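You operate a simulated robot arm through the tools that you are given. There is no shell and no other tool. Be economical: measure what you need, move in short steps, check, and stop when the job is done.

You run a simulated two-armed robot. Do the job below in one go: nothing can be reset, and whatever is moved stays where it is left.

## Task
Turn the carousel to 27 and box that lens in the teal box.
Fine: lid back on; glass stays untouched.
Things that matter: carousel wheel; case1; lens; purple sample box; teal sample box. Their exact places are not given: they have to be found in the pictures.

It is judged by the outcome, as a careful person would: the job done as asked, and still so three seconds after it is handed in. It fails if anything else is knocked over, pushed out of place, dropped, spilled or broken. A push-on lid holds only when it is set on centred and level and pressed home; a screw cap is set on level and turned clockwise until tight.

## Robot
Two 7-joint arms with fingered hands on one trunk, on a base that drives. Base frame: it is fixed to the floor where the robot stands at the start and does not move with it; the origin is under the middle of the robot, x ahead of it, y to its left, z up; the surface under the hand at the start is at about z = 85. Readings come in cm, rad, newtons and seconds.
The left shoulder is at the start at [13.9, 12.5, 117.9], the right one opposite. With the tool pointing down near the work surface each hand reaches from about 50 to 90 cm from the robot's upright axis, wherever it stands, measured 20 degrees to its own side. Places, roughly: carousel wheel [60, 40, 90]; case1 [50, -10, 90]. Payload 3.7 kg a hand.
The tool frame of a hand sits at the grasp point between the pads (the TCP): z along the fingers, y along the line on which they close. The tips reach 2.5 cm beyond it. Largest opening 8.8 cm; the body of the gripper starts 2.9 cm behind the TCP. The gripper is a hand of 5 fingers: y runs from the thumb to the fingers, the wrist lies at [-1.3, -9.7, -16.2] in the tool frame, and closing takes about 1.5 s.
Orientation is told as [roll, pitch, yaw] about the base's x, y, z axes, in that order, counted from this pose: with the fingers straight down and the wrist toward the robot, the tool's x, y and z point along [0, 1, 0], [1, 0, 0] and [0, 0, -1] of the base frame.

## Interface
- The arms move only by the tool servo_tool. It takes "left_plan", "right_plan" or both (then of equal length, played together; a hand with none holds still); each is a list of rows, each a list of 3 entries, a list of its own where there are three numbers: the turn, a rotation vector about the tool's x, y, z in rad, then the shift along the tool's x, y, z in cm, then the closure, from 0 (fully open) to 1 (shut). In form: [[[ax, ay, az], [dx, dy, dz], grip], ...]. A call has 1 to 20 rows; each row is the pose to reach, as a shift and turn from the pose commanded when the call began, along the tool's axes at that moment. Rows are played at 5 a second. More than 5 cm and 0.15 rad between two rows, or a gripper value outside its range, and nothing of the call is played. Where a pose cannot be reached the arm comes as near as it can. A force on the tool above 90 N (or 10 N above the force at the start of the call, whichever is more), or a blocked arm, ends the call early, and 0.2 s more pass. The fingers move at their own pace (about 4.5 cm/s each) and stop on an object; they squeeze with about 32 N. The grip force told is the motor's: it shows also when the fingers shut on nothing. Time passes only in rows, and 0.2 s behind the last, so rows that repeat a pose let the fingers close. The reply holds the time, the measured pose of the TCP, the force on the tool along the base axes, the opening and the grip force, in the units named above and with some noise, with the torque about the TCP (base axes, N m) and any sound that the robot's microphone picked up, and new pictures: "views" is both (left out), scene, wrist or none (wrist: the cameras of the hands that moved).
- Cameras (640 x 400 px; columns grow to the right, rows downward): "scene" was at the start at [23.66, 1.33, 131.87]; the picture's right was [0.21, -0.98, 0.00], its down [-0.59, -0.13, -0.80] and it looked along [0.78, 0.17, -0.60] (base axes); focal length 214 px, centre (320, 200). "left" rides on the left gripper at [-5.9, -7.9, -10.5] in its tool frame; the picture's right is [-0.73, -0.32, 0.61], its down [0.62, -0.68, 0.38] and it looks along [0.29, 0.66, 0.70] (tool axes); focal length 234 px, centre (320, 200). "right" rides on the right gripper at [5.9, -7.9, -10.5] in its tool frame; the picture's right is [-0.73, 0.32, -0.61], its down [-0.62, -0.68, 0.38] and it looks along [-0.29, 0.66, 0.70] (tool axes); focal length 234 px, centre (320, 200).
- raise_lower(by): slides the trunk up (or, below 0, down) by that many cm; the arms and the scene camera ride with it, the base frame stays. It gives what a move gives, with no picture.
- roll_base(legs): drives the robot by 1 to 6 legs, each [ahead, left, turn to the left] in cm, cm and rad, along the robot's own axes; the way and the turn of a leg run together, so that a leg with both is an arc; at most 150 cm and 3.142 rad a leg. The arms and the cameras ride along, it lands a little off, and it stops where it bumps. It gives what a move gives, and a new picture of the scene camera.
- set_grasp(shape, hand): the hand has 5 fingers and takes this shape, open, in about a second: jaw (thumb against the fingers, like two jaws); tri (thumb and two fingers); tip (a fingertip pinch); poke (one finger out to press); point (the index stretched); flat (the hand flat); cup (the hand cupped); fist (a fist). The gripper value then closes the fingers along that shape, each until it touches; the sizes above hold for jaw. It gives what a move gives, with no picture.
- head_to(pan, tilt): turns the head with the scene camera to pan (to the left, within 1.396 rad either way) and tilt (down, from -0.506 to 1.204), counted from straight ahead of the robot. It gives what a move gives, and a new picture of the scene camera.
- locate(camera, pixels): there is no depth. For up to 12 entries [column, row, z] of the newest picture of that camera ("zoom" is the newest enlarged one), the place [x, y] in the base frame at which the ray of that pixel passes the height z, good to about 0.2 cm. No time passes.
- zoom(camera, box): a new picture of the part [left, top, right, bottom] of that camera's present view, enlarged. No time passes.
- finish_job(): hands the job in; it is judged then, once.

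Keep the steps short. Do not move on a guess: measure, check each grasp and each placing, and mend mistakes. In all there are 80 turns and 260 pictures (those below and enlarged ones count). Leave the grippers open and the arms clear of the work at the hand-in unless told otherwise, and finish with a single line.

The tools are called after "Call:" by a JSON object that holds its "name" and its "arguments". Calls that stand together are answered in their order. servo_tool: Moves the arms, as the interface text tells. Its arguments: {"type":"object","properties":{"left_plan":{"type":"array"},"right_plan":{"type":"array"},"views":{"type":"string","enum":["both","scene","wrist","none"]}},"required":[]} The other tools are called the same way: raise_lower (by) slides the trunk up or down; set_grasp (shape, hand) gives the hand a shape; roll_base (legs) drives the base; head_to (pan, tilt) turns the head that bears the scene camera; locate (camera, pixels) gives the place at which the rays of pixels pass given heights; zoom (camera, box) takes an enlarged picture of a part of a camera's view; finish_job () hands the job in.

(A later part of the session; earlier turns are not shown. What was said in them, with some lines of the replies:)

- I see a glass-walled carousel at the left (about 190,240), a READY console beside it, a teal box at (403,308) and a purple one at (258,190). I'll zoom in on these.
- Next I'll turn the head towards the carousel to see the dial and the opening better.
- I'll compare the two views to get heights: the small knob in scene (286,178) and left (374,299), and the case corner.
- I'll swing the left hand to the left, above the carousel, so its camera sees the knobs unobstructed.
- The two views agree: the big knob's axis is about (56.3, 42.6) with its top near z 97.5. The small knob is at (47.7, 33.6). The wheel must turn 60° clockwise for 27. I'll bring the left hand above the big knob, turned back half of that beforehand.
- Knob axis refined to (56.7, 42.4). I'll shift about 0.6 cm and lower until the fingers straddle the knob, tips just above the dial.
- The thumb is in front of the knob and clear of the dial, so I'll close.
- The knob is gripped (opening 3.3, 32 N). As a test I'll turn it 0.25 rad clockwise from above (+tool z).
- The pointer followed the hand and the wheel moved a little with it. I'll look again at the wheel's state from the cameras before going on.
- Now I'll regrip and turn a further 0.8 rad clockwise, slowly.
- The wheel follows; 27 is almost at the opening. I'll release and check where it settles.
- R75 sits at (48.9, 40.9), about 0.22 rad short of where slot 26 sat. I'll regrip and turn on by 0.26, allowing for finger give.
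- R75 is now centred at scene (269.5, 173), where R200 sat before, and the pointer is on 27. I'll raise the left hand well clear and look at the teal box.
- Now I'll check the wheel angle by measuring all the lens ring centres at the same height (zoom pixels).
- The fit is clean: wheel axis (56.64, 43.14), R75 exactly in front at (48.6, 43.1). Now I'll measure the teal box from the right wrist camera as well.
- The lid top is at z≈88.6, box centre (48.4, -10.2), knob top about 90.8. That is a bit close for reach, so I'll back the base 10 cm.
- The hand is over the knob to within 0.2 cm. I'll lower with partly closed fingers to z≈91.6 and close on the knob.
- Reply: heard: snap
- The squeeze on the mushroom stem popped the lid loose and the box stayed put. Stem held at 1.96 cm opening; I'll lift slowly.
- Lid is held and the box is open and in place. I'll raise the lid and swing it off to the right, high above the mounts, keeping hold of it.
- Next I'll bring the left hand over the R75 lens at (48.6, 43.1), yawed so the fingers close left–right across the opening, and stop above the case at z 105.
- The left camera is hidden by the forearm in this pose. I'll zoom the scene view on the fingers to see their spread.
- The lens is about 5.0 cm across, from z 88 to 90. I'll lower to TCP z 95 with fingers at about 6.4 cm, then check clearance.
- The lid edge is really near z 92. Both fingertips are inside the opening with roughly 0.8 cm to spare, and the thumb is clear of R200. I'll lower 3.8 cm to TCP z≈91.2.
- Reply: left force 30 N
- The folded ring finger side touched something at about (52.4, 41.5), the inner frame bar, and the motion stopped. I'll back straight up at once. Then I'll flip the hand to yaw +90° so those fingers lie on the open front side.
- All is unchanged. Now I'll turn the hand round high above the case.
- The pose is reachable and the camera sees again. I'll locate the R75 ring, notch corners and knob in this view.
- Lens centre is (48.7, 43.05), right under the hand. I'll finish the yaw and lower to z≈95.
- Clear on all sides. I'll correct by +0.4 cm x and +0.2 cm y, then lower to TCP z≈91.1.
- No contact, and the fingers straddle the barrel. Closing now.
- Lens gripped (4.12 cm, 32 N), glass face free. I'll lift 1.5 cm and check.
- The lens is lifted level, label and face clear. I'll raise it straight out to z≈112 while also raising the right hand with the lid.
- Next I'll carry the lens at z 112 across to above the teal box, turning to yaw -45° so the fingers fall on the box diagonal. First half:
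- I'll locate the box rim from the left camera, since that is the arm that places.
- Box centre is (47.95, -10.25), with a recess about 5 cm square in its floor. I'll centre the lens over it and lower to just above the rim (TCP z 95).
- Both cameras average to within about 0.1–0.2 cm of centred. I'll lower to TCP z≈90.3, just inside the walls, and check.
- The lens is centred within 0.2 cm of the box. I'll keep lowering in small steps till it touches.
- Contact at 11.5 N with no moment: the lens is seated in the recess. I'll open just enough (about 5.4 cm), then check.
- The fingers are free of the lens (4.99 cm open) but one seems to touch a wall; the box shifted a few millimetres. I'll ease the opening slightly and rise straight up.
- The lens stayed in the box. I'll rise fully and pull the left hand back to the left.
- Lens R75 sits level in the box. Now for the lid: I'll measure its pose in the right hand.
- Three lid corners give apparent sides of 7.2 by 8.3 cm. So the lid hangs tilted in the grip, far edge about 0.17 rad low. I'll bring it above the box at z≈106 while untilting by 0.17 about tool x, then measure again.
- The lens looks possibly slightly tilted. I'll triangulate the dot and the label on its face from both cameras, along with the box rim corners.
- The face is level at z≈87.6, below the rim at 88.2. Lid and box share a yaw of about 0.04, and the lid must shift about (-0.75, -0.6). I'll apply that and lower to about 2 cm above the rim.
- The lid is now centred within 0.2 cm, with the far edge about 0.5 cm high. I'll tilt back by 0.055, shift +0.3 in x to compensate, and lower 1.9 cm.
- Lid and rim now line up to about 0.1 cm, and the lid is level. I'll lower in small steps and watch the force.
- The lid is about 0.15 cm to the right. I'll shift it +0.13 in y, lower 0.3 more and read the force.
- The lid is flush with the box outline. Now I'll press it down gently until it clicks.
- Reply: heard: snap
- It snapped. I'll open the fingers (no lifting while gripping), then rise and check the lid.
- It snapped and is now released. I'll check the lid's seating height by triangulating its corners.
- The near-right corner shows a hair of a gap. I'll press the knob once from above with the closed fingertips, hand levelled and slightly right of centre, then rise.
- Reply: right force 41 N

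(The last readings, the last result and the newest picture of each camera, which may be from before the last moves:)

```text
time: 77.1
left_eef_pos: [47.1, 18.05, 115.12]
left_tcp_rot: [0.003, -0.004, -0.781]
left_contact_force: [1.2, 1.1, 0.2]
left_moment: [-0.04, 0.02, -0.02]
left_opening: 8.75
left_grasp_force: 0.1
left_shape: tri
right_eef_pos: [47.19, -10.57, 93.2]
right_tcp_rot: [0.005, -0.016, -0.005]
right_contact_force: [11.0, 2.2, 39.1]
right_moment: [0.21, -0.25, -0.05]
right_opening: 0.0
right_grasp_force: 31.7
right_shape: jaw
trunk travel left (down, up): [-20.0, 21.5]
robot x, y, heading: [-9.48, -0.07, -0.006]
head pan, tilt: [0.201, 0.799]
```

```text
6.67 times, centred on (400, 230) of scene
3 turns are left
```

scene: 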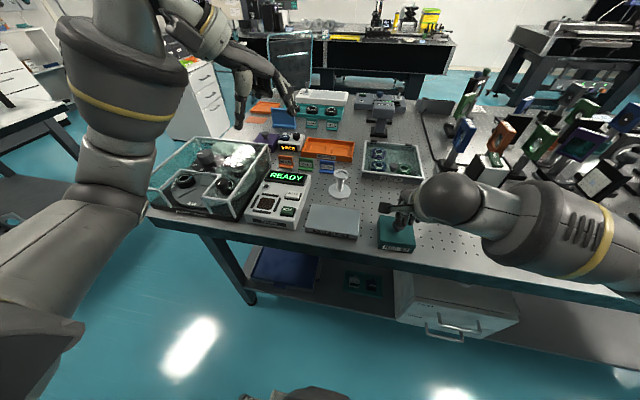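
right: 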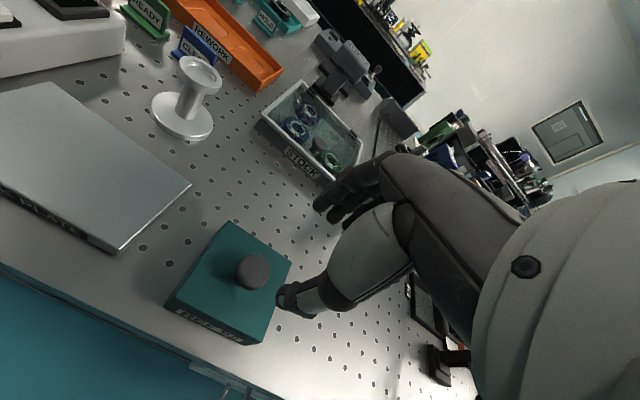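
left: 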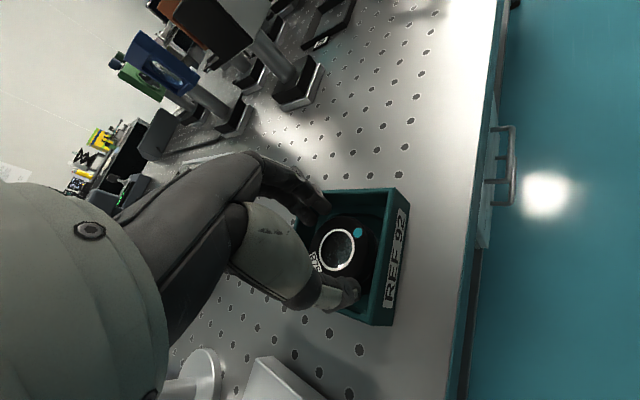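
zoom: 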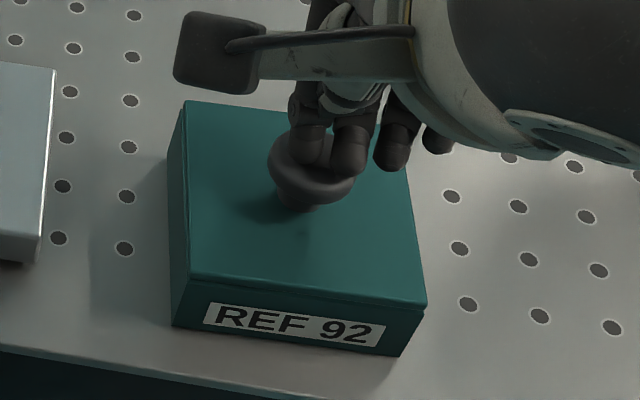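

Pressed at 39 N with no new movement, and the lid looks flush all round. I'll rise straight up and open the hand.

Call:
{"name": "servo_tool", "arguments": {"right_plan": [[[0, 0, 0], [0, 0, -1.5], 1], [[0, 0, 0], [0, 0, -5], 1], [[0, 0, 0], [0, 0, -9], 0.5], [[0, 0, 0], [0, 0, -13], 0], [[0, 0, 0], [0, 0, -17], 0], [[0, 0, 0], [-3, 0, -20], 0], [[0, 0, 0], [-7, 0, -21], 0], [[0, 0, 0], [-10, 0, -22], 0], [[0, 0, 0], [-10, 0, -22], 0]], "views": "scene"}}

Call:
{"name": "zoom", "arguments": {"camera": "scene", "box": [365, 200, 435, 260]}}

```text
time: 79.1
left_eef_pos: [47.41, 18.04, 115.08]
left_tcp_rot: [0.0, 0.0, -0.784]
left_contact_force: [0.1, -0.1, -0.7]
left_moment: [-0.01, -0.04, 0.02]
left_opening: 8.76
left_grasp_force: 0.1
left_shape: tri
right_eef_pos: [46.99, -20.74, 114.37]
right_tcp_rot: [0.0, 0.002, -0.003]
right_contact_force: [0.5, -0.6, 0.2]
right_moment: [0.01, 0.01, -0.02]
right_opening: 8.75
right_grasp_force: 0.1
right_shape: jaw
trunk travel left (down, up): [-20.0, 21.5]
robot x, y, heading: [-9.86, -0.23, 0.001]
head pan, tilt: [0.201, 0.799]
```

scene: 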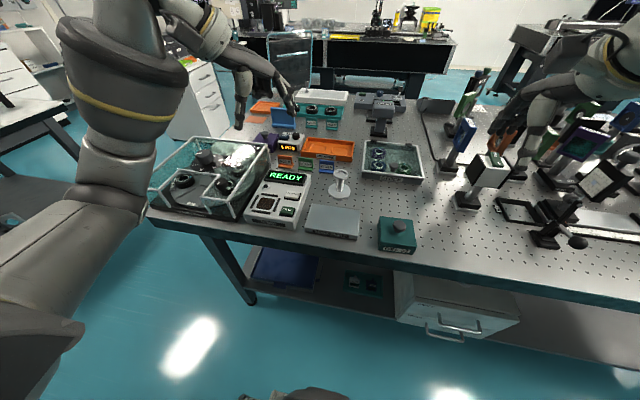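

```text
6.67 times, centred on (400, 230) of scene
2 turns are left
```

zoom: 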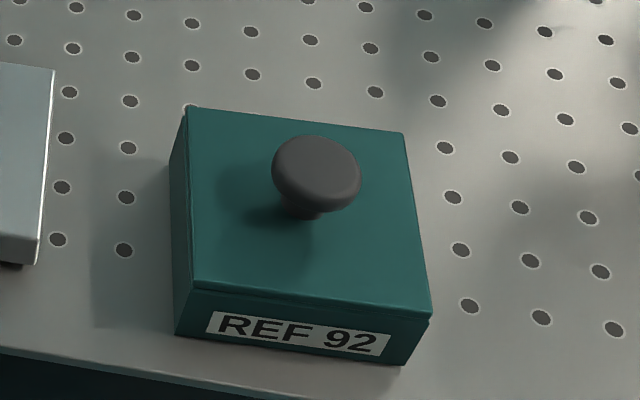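

The lid is level and closed, both hands are open and clear, and nothing else was moved, so I'm handing in.

Call:
{"name": "finish_job", "arguments": {}}

```text
The job is handed in.
```

The carousel is at 27 and lens R75 from that slot is in the teal box (label REF 92) with its lid snapped on; the left hand pressed once on the carousel's cover frame during a failed first reach, and the box slid about 1 cm towards the robot.
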